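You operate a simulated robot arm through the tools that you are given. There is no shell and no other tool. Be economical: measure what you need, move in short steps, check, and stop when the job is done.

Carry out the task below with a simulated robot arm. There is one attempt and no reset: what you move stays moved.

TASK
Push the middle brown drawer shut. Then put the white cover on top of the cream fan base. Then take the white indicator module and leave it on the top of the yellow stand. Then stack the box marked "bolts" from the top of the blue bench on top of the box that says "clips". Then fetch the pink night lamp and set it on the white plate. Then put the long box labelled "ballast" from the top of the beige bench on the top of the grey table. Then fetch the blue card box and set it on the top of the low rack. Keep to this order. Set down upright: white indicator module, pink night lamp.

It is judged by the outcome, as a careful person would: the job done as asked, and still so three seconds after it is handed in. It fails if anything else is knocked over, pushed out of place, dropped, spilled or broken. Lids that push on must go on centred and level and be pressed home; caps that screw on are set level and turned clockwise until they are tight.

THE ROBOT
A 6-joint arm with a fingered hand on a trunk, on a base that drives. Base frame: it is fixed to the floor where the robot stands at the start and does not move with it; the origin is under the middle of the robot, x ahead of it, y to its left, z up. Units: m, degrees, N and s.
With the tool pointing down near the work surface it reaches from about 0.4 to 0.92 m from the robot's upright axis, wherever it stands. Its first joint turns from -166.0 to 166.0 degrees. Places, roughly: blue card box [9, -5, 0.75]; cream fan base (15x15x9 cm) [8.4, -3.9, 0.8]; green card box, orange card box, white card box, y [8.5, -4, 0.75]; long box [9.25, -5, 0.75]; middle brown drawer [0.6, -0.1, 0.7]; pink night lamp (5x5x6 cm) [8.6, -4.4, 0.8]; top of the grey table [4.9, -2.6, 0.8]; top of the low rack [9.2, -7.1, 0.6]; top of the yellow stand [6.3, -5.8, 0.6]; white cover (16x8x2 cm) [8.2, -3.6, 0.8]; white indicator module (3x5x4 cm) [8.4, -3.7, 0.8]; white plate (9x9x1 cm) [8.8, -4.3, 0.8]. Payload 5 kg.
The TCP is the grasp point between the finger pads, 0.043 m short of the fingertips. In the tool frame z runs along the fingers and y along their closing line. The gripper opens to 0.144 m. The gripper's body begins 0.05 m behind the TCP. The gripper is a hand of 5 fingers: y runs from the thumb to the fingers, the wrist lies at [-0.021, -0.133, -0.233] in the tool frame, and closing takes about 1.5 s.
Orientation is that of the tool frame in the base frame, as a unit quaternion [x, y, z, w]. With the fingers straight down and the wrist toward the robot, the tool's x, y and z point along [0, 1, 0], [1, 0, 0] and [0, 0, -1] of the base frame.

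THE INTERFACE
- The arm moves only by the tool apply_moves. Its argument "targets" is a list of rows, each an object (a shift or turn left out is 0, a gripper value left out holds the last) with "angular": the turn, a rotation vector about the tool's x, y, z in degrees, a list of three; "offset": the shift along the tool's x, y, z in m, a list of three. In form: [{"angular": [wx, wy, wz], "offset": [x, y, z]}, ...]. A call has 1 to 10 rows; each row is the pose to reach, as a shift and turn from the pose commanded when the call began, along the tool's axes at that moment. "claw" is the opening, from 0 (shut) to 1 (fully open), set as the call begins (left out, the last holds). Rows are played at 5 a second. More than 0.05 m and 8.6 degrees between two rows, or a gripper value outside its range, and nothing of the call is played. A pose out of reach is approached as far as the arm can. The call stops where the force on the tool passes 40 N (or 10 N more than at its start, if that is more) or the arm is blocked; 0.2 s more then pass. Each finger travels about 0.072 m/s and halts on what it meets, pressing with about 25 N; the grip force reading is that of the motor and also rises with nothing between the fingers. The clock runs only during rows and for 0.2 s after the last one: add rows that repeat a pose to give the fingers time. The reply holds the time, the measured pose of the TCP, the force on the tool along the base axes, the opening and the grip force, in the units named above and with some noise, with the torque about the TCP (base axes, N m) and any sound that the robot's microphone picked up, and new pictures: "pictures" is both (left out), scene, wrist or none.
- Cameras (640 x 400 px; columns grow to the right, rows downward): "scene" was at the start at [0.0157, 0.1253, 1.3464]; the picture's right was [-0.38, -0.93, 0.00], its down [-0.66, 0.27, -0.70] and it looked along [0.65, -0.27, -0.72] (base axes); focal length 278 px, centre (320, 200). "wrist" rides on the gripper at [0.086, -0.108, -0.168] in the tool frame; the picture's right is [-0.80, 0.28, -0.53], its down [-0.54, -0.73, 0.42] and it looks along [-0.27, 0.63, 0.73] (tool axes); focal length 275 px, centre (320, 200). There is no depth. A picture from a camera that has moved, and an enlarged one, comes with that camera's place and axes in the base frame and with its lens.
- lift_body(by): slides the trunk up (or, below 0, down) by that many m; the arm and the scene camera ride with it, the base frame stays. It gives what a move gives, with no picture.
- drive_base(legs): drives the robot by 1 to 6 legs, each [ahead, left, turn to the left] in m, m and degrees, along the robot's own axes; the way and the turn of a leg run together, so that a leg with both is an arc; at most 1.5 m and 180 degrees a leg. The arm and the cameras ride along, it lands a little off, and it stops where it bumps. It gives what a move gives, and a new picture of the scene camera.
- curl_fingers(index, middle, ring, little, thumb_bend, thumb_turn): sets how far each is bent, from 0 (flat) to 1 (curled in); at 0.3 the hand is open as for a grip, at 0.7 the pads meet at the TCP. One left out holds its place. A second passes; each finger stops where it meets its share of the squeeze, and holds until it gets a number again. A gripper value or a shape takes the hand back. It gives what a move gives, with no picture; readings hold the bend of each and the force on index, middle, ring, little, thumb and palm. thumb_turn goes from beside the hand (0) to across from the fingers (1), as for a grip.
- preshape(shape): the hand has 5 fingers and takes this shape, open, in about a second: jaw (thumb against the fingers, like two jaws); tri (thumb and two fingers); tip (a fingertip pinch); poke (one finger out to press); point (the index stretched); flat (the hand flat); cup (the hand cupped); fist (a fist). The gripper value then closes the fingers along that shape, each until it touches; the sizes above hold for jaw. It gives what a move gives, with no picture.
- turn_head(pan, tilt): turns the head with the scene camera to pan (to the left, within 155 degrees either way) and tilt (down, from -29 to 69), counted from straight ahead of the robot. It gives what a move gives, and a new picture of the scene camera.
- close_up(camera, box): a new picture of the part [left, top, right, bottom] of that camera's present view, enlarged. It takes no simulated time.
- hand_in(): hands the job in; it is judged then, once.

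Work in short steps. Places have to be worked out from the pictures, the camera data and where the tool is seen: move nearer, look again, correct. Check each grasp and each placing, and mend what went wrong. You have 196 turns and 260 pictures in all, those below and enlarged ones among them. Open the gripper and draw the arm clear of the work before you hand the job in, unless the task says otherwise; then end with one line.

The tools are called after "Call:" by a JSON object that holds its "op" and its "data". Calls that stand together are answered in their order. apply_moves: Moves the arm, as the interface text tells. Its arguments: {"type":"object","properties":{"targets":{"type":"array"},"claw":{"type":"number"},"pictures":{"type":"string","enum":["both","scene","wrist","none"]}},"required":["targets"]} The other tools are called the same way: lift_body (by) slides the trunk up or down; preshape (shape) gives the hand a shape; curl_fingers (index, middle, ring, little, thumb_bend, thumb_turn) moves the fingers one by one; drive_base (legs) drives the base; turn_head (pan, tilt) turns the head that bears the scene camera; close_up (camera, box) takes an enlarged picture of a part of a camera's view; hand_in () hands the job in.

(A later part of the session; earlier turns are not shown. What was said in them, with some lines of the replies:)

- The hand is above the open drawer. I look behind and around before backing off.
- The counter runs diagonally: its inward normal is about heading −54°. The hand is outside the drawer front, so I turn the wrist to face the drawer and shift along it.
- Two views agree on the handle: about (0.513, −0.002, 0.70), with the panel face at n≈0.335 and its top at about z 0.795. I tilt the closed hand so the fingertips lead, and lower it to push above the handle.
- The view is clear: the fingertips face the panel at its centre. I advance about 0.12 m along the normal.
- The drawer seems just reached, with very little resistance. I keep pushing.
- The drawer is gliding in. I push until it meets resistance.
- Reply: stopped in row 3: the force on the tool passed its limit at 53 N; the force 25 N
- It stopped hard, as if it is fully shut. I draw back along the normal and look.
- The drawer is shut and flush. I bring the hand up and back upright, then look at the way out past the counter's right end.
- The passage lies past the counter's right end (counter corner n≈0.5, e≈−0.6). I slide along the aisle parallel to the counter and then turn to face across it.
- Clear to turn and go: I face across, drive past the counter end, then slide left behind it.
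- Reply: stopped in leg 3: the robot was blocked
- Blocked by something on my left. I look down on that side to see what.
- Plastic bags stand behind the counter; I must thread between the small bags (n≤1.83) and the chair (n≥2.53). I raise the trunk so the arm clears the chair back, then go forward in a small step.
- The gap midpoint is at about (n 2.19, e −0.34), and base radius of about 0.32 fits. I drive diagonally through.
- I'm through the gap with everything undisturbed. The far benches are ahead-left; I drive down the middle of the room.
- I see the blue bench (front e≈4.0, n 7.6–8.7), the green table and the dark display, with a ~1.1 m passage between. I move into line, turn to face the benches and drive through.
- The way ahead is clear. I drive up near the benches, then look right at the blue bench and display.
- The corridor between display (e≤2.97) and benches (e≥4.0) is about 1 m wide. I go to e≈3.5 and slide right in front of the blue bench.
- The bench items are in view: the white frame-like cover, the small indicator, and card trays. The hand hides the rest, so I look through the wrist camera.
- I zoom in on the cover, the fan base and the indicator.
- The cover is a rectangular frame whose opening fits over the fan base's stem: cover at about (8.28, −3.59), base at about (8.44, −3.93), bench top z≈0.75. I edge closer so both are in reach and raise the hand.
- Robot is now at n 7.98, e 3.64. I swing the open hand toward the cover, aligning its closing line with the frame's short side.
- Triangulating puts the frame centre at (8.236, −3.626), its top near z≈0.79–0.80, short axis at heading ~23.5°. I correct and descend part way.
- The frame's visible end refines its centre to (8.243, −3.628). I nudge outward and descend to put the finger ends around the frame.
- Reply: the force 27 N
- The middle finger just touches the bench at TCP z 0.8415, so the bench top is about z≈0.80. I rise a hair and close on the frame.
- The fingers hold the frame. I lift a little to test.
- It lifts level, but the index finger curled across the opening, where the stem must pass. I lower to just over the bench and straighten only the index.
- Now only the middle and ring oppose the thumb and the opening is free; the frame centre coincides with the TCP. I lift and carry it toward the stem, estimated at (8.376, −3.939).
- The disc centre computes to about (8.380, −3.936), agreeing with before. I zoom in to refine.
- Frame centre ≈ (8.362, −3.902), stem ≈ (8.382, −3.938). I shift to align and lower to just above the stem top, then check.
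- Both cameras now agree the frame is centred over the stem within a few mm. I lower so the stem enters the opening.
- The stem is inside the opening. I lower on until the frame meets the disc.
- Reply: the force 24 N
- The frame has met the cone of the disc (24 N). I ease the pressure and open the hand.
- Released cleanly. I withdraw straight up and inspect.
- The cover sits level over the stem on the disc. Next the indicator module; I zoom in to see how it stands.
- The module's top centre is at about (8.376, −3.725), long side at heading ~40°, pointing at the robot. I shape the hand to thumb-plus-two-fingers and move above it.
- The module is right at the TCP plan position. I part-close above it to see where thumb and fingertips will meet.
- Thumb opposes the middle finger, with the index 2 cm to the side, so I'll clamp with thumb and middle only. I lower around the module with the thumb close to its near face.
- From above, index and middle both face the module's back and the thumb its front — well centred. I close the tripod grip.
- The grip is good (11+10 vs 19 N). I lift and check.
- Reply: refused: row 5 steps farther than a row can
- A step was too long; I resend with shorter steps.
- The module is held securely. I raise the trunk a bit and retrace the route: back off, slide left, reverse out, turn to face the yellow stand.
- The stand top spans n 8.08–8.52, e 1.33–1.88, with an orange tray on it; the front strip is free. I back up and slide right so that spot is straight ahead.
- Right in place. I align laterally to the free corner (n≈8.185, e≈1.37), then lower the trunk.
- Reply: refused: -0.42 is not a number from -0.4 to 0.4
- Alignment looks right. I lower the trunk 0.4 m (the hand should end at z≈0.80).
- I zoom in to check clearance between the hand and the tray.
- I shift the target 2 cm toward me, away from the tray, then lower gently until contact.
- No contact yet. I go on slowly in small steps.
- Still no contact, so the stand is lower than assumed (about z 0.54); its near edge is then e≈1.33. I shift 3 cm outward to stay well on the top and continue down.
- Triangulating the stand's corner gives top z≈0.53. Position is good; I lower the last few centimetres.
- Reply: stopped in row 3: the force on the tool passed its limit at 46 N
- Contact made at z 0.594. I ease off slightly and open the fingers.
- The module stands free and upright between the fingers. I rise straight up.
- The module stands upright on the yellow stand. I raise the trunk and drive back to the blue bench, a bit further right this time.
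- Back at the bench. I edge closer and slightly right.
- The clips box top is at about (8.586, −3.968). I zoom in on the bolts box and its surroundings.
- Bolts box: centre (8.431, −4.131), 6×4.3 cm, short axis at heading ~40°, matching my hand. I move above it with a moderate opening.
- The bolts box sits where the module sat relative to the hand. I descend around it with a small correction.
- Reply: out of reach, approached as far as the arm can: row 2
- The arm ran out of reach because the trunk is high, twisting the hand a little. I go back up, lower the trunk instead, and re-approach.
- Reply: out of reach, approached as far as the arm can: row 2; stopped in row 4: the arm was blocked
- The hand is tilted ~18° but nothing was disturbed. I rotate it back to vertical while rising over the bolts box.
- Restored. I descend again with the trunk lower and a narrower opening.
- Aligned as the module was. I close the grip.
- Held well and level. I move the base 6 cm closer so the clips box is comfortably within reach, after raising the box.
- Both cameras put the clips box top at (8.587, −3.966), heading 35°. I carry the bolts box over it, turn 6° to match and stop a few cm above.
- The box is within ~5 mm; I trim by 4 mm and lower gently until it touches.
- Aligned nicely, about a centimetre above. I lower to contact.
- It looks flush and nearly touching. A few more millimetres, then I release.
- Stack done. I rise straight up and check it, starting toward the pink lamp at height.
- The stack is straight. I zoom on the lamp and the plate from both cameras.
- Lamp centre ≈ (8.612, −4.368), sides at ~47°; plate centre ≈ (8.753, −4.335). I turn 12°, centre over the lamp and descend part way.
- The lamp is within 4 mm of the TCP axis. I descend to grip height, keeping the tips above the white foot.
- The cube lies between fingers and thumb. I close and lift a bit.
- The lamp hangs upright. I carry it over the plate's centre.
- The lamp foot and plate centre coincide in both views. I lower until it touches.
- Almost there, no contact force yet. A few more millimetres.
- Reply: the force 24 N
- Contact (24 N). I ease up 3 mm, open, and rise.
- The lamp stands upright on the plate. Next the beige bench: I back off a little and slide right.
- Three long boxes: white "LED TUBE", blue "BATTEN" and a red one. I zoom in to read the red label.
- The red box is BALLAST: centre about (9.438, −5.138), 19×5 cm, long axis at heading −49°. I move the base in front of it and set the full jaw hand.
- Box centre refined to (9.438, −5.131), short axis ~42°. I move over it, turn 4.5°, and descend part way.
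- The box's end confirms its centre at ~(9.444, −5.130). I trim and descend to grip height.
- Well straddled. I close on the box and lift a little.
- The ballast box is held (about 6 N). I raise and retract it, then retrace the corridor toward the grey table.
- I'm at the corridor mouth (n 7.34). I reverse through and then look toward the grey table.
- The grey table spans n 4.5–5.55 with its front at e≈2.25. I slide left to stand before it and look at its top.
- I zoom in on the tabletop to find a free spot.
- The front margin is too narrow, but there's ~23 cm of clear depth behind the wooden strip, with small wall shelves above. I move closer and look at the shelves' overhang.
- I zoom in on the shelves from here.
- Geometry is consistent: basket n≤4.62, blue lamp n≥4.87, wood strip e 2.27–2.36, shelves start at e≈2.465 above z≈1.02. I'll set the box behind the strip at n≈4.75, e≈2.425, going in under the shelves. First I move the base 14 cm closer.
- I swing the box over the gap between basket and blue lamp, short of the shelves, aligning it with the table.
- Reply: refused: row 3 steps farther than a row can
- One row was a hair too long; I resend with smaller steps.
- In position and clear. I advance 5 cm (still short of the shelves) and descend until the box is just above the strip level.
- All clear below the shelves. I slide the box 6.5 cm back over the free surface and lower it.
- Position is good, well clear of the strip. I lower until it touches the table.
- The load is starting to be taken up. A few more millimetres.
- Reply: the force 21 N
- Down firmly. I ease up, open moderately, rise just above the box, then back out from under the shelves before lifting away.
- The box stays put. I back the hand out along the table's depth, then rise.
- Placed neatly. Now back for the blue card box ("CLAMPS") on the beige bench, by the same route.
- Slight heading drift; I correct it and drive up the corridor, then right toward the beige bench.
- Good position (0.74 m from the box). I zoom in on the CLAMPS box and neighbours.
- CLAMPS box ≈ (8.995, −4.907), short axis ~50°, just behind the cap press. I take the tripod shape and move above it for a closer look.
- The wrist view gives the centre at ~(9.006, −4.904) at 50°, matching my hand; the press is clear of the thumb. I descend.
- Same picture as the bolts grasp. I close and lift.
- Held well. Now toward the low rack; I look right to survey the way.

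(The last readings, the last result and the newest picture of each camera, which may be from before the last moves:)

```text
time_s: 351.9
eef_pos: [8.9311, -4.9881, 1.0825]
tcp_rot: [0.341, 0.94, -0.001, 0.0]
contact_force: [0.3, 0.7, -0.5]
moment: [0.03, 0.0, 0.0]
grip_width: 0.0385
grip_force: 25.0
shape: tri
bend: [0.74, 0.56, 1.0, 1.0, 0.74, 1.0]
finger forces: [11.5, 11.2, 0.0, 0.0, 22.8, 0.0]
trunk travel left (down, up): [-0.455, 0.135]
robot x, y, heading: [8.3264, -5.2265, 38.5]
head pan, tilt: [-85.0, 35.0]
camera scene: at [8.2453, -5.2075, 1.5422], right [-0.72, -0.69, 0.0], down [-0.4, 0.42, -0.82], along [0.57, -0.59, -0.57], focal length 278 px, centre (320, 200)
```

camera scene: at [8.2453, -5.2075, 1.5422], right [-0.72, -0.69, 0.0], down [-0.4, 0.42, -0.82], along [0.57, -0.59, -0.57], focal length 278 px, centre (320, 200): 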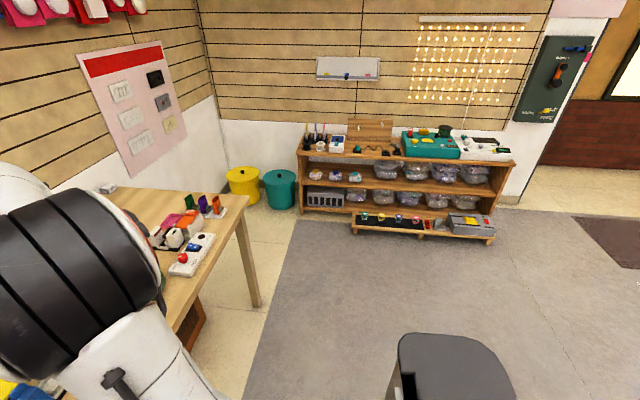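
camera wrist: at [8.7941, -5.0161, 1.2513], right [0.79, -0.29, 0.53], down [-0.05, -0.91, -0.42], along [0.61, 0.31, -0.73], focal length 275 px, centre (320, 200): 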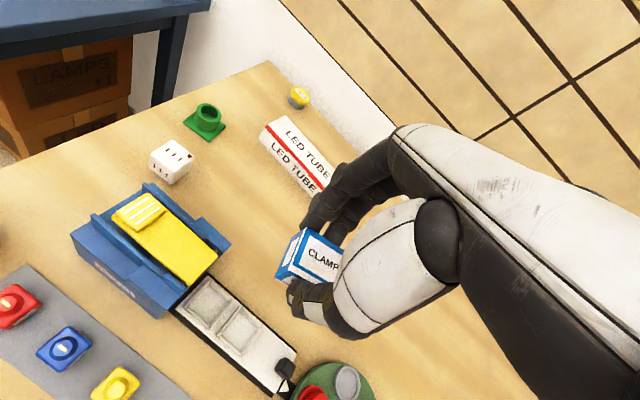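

The rack top is at about z 0.57, front n≈11.12, e 2.4–4.0, with a low step before it. I back off slightly, slide right, and turn to face it.

Call:
{"op": "drive_base", "data": {"legs": [[-0.2, 0, -2.2], [0, -1.2, 0], [0, 0, -90]]}}

Call:
{"op": "turn_head", "data": {"pan": 10, "tilt": 45}}

```text
time_s: 363.1
eef_pos: [9.1311, -6.9462, 1.083]
tcp_rot: [0.91, 0.415, 0.0, -0.001]
contact_force: [0.0, 1.2, -0.5]
moment: [0.04, 0.01, 0.04]
grip_width: 0.038
grip_force: 24.9
shape: tri
bend: [0.74, 0.56, 1.0, 1.0, 0.74, 1.0]
finger forces: [11.3, 11.0, 0.0, 0.0, 22.2, 0.0]
trunk travel left (down, up): [-0.455, 0.135]
robot x, y, heading: [8.9, -6.3402, -52.5]
head pan, tilt: [-85.0, 35.0]
camera scene: at [8.9253, -6.2561, 1.5422], right [-0.68, 0.74, 0.0], down [0.42, 0.39, -0.82], along [-0.6, -0.55, -0.57], focal length 278 px, centre (320, 200)
```

scene: 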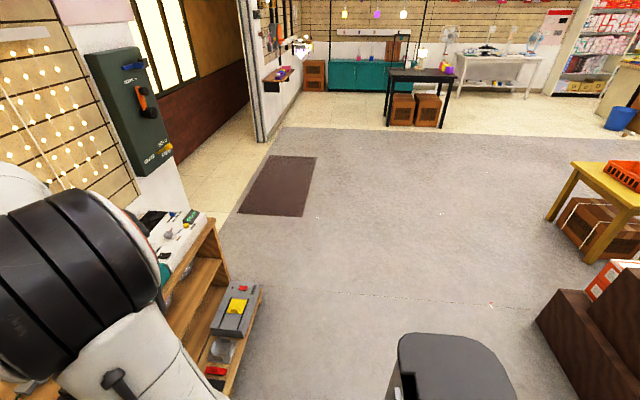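

```text
time_s: 364.8
eef_pos: [9.1315, -6.9466, 1.0821]
tcp_rot: [0.909, 0.416, -0.001, -0.002]
contact_force: [-0.1, 1.2, -1.3]
moment: [0.0, -0.05, -0.01]
grip_width: 0.0381
grip_force: 24.7
shape: tri
bend: [0.74, 0.56, 1.0, 1.0, 0.74, 1.0]
finger forces: [11.3, 10.9, 0.0, 0.0, 22.2, 0.0]
trunk travel left (down, up): [-0.455, 0.135]
robot x, y, heading: [8.8982, -6.3382, -52.4]
head pan, tilt: [10.0, 45.0]
camera scene: at [9.0502, -6.2513, 1.5274], right [-0.67, -0.74, 0.0], down [-0.52, 0.48, -0.71], along [0.52, -0.48, -0.71], focal length 278 px, centre (320, 200)
```

scene: 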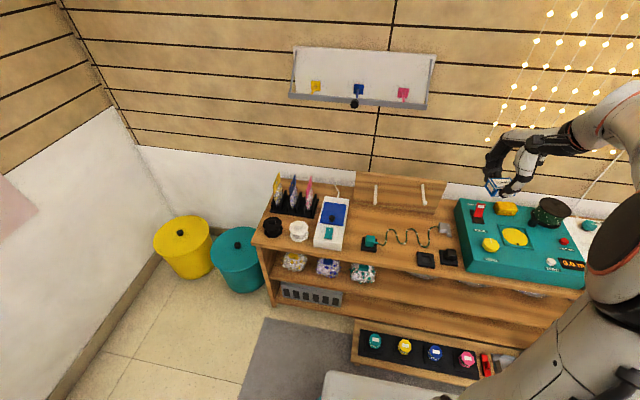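

I zoom in on the rack top to find a free spot.

Call:
{"op": "close_up", "data": {"camera": "scene", "box": [240, 160, 480, 310]}}

```text
2.67 times, centred on (360, 235) of scene
camera zoom: at [9.0502, -6.2513, 1.5274], right [-0.67, -0.74, 0.0], down [-0.52, 0.48, -0.71], along [0.52, -0.48, -0.71], focal length 741 px, centre (213, 107)
```

zoom: 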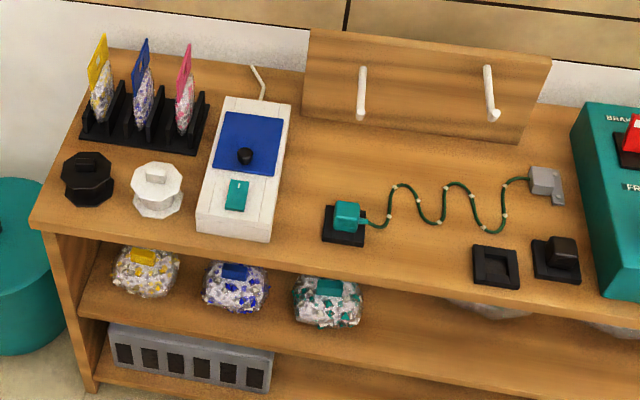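

The rack top is at z≈0.60 with front edge n≈10.99. There's a clear patch between the green plug and the black socket: n≈11.045, e≈3.43. I align over it at height.

Call:
{"op": "apply_moves", "data": {"targets": [{"angular": [0, 0, 2.5], "offset": [0.034, 0.016, 0]}, {"angular": [0, 0, 5], "offset": [0.067, 0.032, 0]}, {"angular": [0, 0, 7.5], "offset": [0.1, 0.048, 0]}, {"angular": [0, 0, 10], "offset": [0.134, 0.064, 0]}, {"angular": [0, 0, 12.8], "offset": [0.168, 0.0794, 0]}, {"angular": [0, 0, 12.8], "offset": [0.168, 0.0794, 0.02]}], "pictures": "none"}}

Call:
{"op": "lift_body", "data": {"by": -0.25}}

Call:
{"op": "apply_moves", "data": {"targets": [{"offset": [0, 0, 0.02]}]}}

```text
time_s: 366.2
eef_pos: [9.3009, -6.8708, 1.0621]
tcp_rot: [0.951, 0.311, -0.001, 0.0]
contact_force: [0.4, 0.3, -0.7]
moment: [0.01, -0.01, 0.03]
grip_width: 0.038
grip_force: 24.9
shape: tri
bend: [0.74, 0.56, 1.0, 1.0, 0.74, 1.0]
finger forces: [11.2, 11.0, 0.0, 0.0, 22.3, 0.0]
trunk travel left (down, up): [-0.455, 0.135]
robot x, y, heading: [8.9025, -6.3377, -52.6]
head pan, tilt: [10.0, 45.0]
```

```text
time_s: 368.8
eef_pos: [9.3004, -6.8714, 0.812]
tcp_rot: [0.95, 0.312, -0.001, -0.001]
contact_force: [0.0, -0.4, -1.5]
moment: [0.01, -0.02, 0.0]
grip_width: 0.0381
grip_force: 24.8
shape: tri
bend: [0.74, 0.56, 1.0, 1.0, 0.74, 1.0]
finger forces: [11.3, 11.1, 0.0, 0.0, 22.3, 0.0]
trunk travel left (down, up): [-0.205, 0.385]
robot x, y, heading: [8.9006, -6.3392, -52.5]
head pan, tilt: [10.0, 45.0]
```

```text
time_s: 369.2
eef_pos: [9.3014, -6.8691, 0.7943]
tcp_rot: [0.95, 0.311, -0.001, -0.001]
contact_force: [0.0, 1.1, -0.8]
moment: [0.01, -0.02, 0.0]
grip_width: 0.038
grip_force: 25.2
shape: tri
bend: [0.74, 0.56, 1.0, 1.0, 0.74, 1.0]
finger forces: [11.4, 11.0, 0.0, 0.0, 22.3, 0.1]
trunk travel left (down, up): [-0.205, 0.385]
robot x, y, heading: [8.9021, -6.3378, -52.3]
head pan, tilt: [10.0, 45.0]
camera scene: at [9.0501, -6.2511, 1.2774], right [-0.67, -0.74, 0.0], down [-0.52, 0.48, -0.71], along [0.52, -0.48, -0.71], focal length 278 px, centre (320, 200)
camera wrist: at [9.3058, -6.7311, 0.9621], right [-0.47, -0.7, 0.53], down [-0.87, 0.26, -0.42], along [0.15, -0.66, -0.73], focal length 275 px, centre (320, 200)
```

scene: 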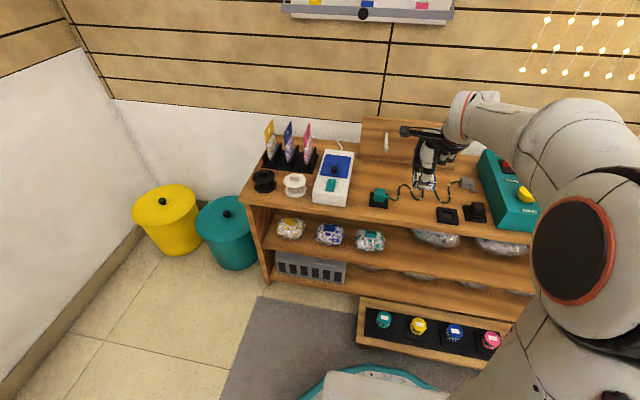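
wrist: 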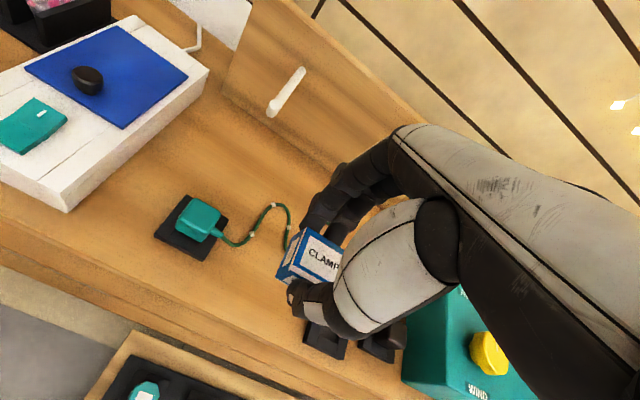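

The TCP is where planned; the plug cord suggests staying nearer the front: n≈11.025, e≈3.412. I trim and lower to just above the surface.

Call:
{"op": "apply_moves", "data": {"targets": [{"offset": [-0.018, -0.018, 0]}, {"offset": [-0.018, -0.018, 0.03]}, {"offset": [-0.018, -0.018, 0.06]}, {"offset": [-0.018, -0.018, 0.09]}, {"offset": [-0.018, -0.018, 0.115]}]}}

Call:
{"op": "close_up", "data": {"camera": "scene", "box": [360, 140, 500, 250]}}

```text
time_s: 370.4
eef_pos: [9.275, -6.8678, 0.6785]
tcp_rot: [0.95, 0.311, 0.0, -0.001]
contact_force: [-0.2, -0.1, -0.3]
moment: [-0.03, 0.0, -0.01]
grip_width: 0.0381
grip_force: 24.9
shape: tri
bend: [0.74, 0.56, 1.0, 1.0, 0.74, 1.0]
finger forces: [11.3, 10.9, 0.0, 0.0, 22.2, 0.0]
trunk travel left (down, up): [-0.205, 0.385]
robot x, y, heading: [8.9038, -6.3372, -52.3]
head pan, tilt: [10.0, 45.0]
camera scene: at [9.0501, -6.251, 1.2774], right [-0.67, -0.74, 0.0], down [-0.52, 0.48, -0.71], along [0.52, -0.48, -0.71], focal length 278 px, centre (320, 200)
camera wrist: at [9.2799, -6.7287, 0.8451], right [-0.47, -0.7, 0.53], down [-0.87, 0.26, -0.42], along [0.15, -0.66, -0.73], focal length 275 px, centre (320, 200)
```

scene: 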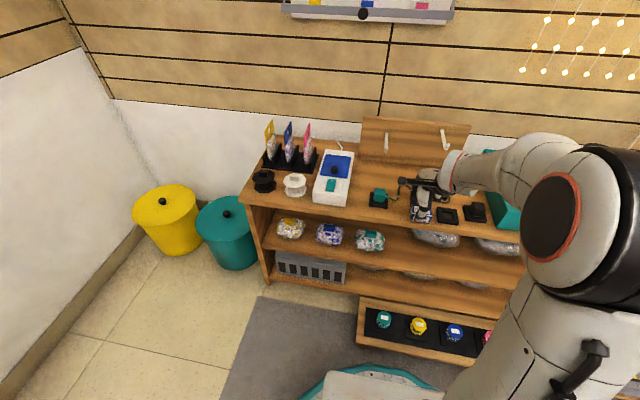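
wrist: 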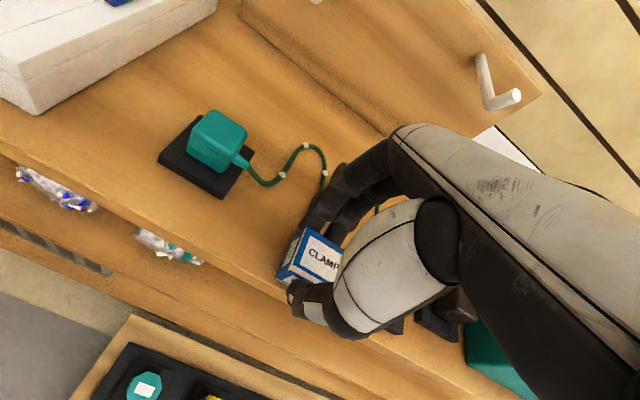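

```text
3.64 times, centred on (430, 195) of scene
camera zoom: at [9.0501, -6.251, 1.2774], right [-0.67, -0.74, 0.0], down [-0.52, 0.48, -0.71], along [0.52, -0.48, -0.71], focal length 1010 px, centre (-80, 218)
```

zoom: 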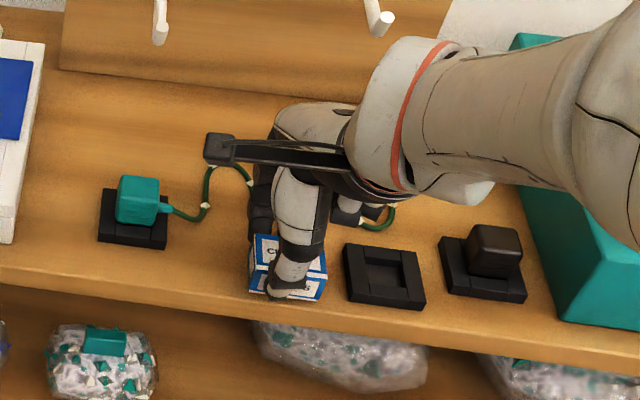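

I zoom in on the wrist view to locate the rack's front edge precisely.

Call:
{"op": "close_up", "data": {"camera": "wrist", "box": [120, 100, 400, 340]}}

```text
1.67 times, centred on (260, 220) of wrist
camera zoom: at [9.2799, -6.7287, 0.8451], right [-0.47, -0.7, 0.53], down [-0.87, 0.26, -0.42], along [0.15, -0.66, -0.73], focal length 459 px, centre (420, 167)
```

zoom: 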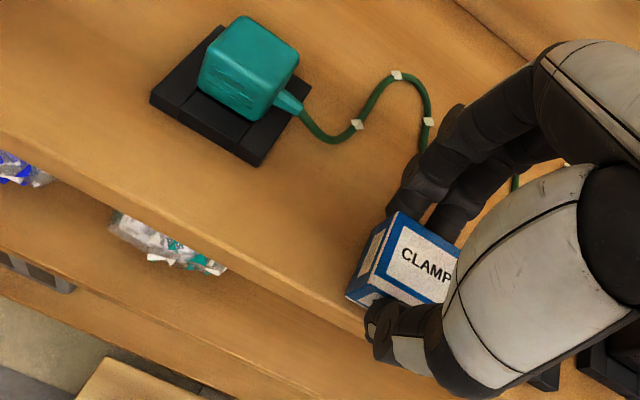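

The edge is at n≈11.005, so I shift 3 cm inward (n≈11.055), still clear of the cord, then lower to contact.

Call:
{"op": "apply_moves", "data": {"targets": [{"offset": [0.003, 0.015, 0]}, {"offset": [0.006, 0.03, 0]}, {"offset": [0.006, 0.03, 0.008]}, {"offset": [0.006, 0.03, 0.016]}, {"offset": [0.006, 0.03, 0.022]}], "pictures": "none"}}

Call:
{"op": "close_up", "data": {"camera": "scene", "box": [360, 140, 500, 250]}}

Call:
{"op": "close_up", "data": {"camera": "wrist", "box": [120, 100, 400, 340]}}

```text
time_s: 371.6
eef_pos: [9.3001, -6.8902, 0.6633]
tcp_rot: [0.95, 0.311, 0.002, 0.006]
contact_force: [0.3, 1.4, 13.8]
moment: [0.07, 0.02, 0.0]
grip_width: 0.0387
grip_force: 25.0
shape: tri
bend: [0.74, 0.57, 1.0, 1.0, 0.76, 1.0]
finger forces: [11.2, 11.3, 0.1, 0.1, 26.8, 0.0]
trunk travel left (down, up): [-0.205, 0.385]
robot x, y, heading: [8.9028, -6.339, -52.5]
head pan, tilt: [10.0, 45.0]
stopped in row 5: the force on the tool passed its limit at 43 N (the readings are from after the stop); the commanded pose is now the measured one
```

```text
3.64 times, centred on (430, 195) of scene
camera zoom: at [9.0495, -6.2502, 1.2771], right [-0.67, -0.74, 0.0], down [-0.52, 0.48, -0.71], along [0.52, -0.48, -0.71], focal length 1010 px, centre (-80, 218)
```

zoom: 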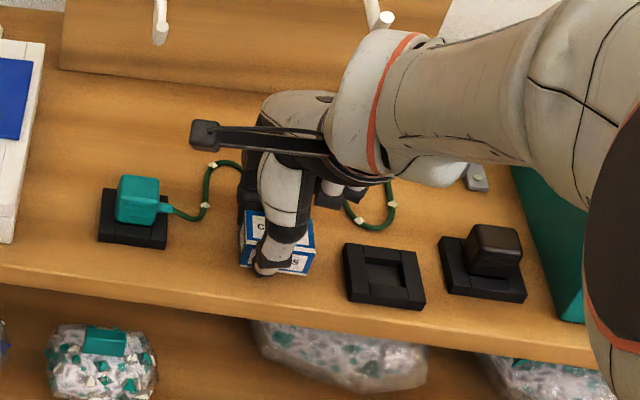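

```text
1.67 times, centred on (260, 220) of wrist
camera zoom: at [9.3028, -6.7496, 0.8301], right [-0.48, -0.69, 0.54], down [-0.86, 0.26, -0.43], along [0.16, -0.67, -0.72], focal length 459 px, centre (420, 167)
```

zoom: 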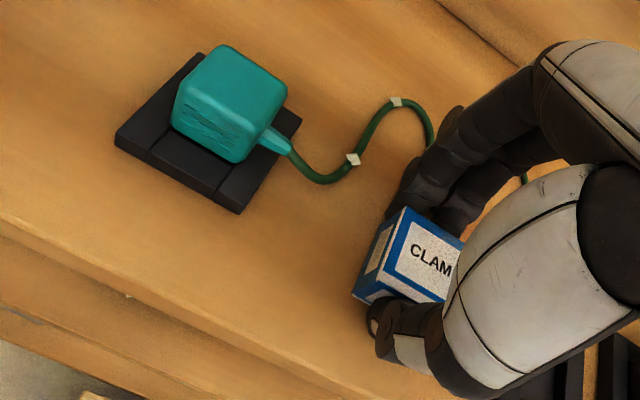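

Contact, with the box well inside the edge and clear of its neighbours. I ease up, open modestly and rise.

Call:
{"op": "apply_moves", "data": {"targets": [{"offset": [0, 0, -0.002]}], "pictures": "none"}}

Call:
{"op": "apply_moves", "data": {"targets": [{"offset": [0, 0, 0]}, {"offset": [0, 0, 0]}, {"offset": [0, 0, 0]}, {"offset": [0, 0, 0]}, {"offset": [0, 0, 0]}], "claw": 0.42, "pictures": "none"}}

Call:
{"op": "close_up", "data": {"camera": "wrist", "box": [120, 100, 400, 340]}}

```text
time_s: 372.0
eef_pos: [9.2996, -6.8895, 0.6646]
tcp_rot: [0.95, 0.312, 0.0, 0.005]
contact_force: [0.2, -2.1, 12.3]
moment: [-0.13, 0.0, 0.0]
grip_width: 0.0385
grip_force: 24.6
shape: tri
bend: [0.74, 0.57, 1.0, 1.0, 0.76, 1.0]
finger forces: [12.0, 12.2, 0.0, 0.0, 24.9, 0.1]
trunk travel left (down, up): [-0.205, 0.385]
robot x, y, heading: [8.9039, -6.3428, -52.3]
head pan, tilt: [10.0, 45.0]
```

```text
time_s: 373.2
eef_pos: [9.2988, -6.8902, 0.6637]
tcp_rot: [0.95, 0.312, 0.001, 0.004]
contact_force: [2.1, -3.2, 14.3]
moment: [0.12, 0.03, 0.02]
grip_width: 0.0579
grip_force: 0.2
shape: tri
bend: [0.74, 0.48, 0.99, 0.99, 0.75, 1.0]
finger forces: [2.7, 0.8, 0.0, 0.0, 11.6, 0.0]
trunk travel left (down, up): [-0.205, 0.385]
robot x, y, heading: [8.9031, -6.3412, -52.3]
head pan, tilt: [10.0, 45.0]
```

```text
1.67 times, centred on (260, 220) of wrist
camera zoom: at [9.3033, -6.7492, 0.83], right [-0.48, -0.7, 0.54], down [-0.86, 0.26, -0.43], along [0.16, -0.67, -0.73], focal length 459 px, centre (420, 167)
```

zoom: 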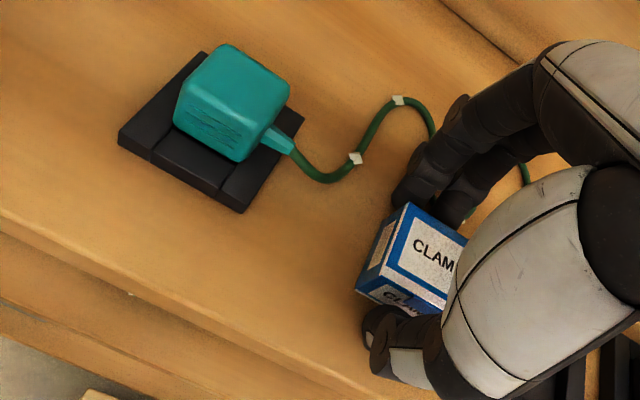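

The fingers are off the box (only tips touch the rack). I rise straight up and check.

Call:
{"op": "apply_moves", "data": {"targets": [{"offset": [0, 0, -0.015]}, {"offset": [0, 0, -0.04]}, {"offset": [0, 0, -0.075]}, {"offset": [0, 0, -0.11]}, {"offset": [0, -0.03, -0.15]}, {"offset": [0, -0.06, -0.19]}]}}

Call:
{"op": "close_up", "data": {"camera": "scene", "box": [360, 140, 500, 250]}}

```text
time_s: 374.6
eef_pos: [9.2628, -6.8388, 0.8557]
tcp_rot: [0.951, 0.311, 0.002, 0.001]
contact_force: [0.6, -0.1, -1.1]
moment: [0.06, 0.01, 0.0]
grip_width: 0.0604
grip_force: 0.0
shape: tri
bend: [0.74, 0.48, 0.99, 0.99, 0.72, 1.0]
finger forces: [0.1, 0.0, 0.0, 0.0, 0.1, 0.1]
trunk travel left (down, up): [-0.205, 0.385]
robot x, y, heading: [8.904, -6.3405, -52.3]
head pan, tilt: [10.0, 45.0]
camera scene: at [9.0505, -6.2516, 1.2773], right [-0.67, -0.74, 0.0], down [-0.52, 0.48, -0.71], along [0.52, -0.48, -0.71], focal length 278 px, centre (320, 200)
camera wrist: at [9.2669, -6.699, 1.0232], right [-0.48, -0.7, 0.54], down [-0.87, 0.26, -0.43], along [0.16, -0.67, -0.73], focal length 275 px, centre (320, 200)
```

scene: 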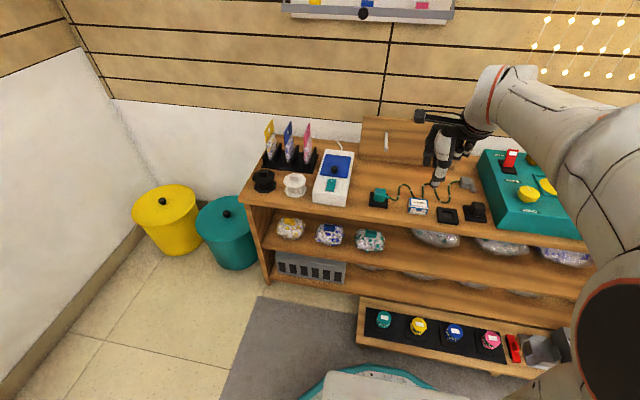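
wrist: 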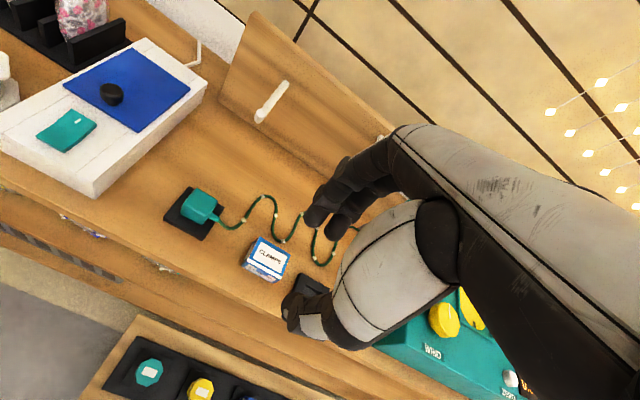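

```text
3.64 times, centred on (430, 195) of scene
camera zoom: at [9.0505, -6.2516, 1.2773], right [-0.67, -0.74, 0.0], down [-0.52, 0.48, -0.71], along [0.52, -0.48, -0.71], focal length 1010 px, centre (-80, 218)
```

zoom: 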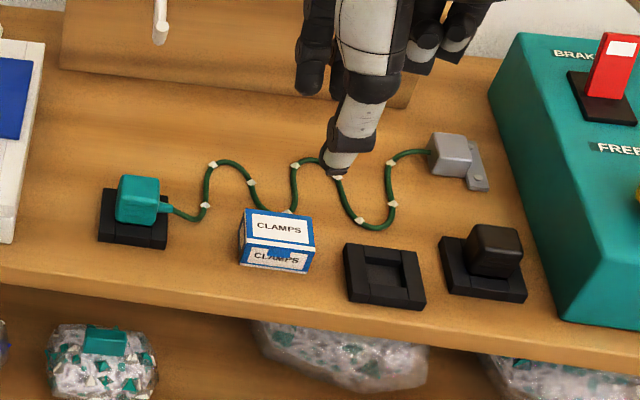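

The blue box rests flat on the rack. I open the hand, draw the arm back and clear.

Call:
{"op": "apply_moves", "data": {"targets": [{"offset": [0, -0.02, -0.04]}, {"offset": [0, -0.04, -0.08]}, {"offset": [0, -0.06, -0.12]}], "claw": 1, "pictures": "none"}}

Call:
{"op": "drive_base", "data": {"legs": [[-0.25, 0, 0]]}}

```text
time_s: 375.4
eef_pos: [9.2261, -6.7908, 0.9748]
tcp_rot: [0.95, 0.311, 0.001, 0.004]
contact_force: [0.5, -0.7, -0.4]
moment: [0.03, -0.01, 0.01]
grip_width: 0.1438
grip_force: 0.0
shape: tri
bend: [0.3, 0.3, 0.99, 0.99, 0.3, 0.98]
finger forces: [0.1, 0.0, 0.0, 0.0, 0.0, 0.0]
trunk travel left (down, up): [-0.205, 0.385]
robot x, y, heading: [8.9028, -6.3388, -52.4]
head pan, tilt: [10.0, 45.0]
```

```text
time_s: 377.3
eef_pos: [9.0734, -6.5879, 0.9745]
tcp_rot: [0.95, 0.312, 0.0, 0.003]
contact_force: [0.3, -0.2, -0.9]
moment: [0.03, 0.02, 0.0]
grip_width: 0.1436
grip_force: 0.0
shape: tri
bend: [0.3, 0.3, 0.99, 0.99, 0.3, 0.98]
finger forces: [0.0, 0.0, 0.0, 0.1, 0.0, 0.0]
trunk travel left (down, up): [-0.205, 0.385]
robot x, y, heading: [8.7464, -6.1391, -52.2]
head pan, tilt: [10.0, 45.0]
camera scene: at [8.8945, -6.0495, 1.2773], right [-0.67, -0.74, 0.0], down [-0.52, 0.48, -0.71], along [0.52, -0.48, -0.71], focal length 278 px, centre (320, 200)
```

scene: 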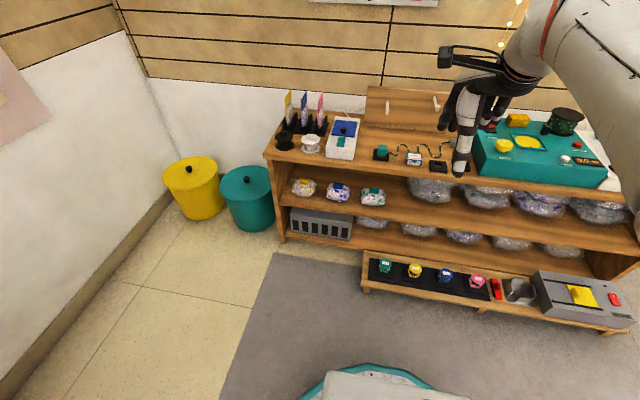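

All seven steps are done and the arm is clear, with the hand open; I hand the job in.

Call:
{"op": "hand_in", "data": {}}

```text
The job is handed in.
```

All seven steps were carried out in the order you gave, and the job has been handed in. The module and the lamp were both upright when I left them, and I saw nothing else knocked over or moved. The white cover sits over the fan base's stem, resting on its disc.
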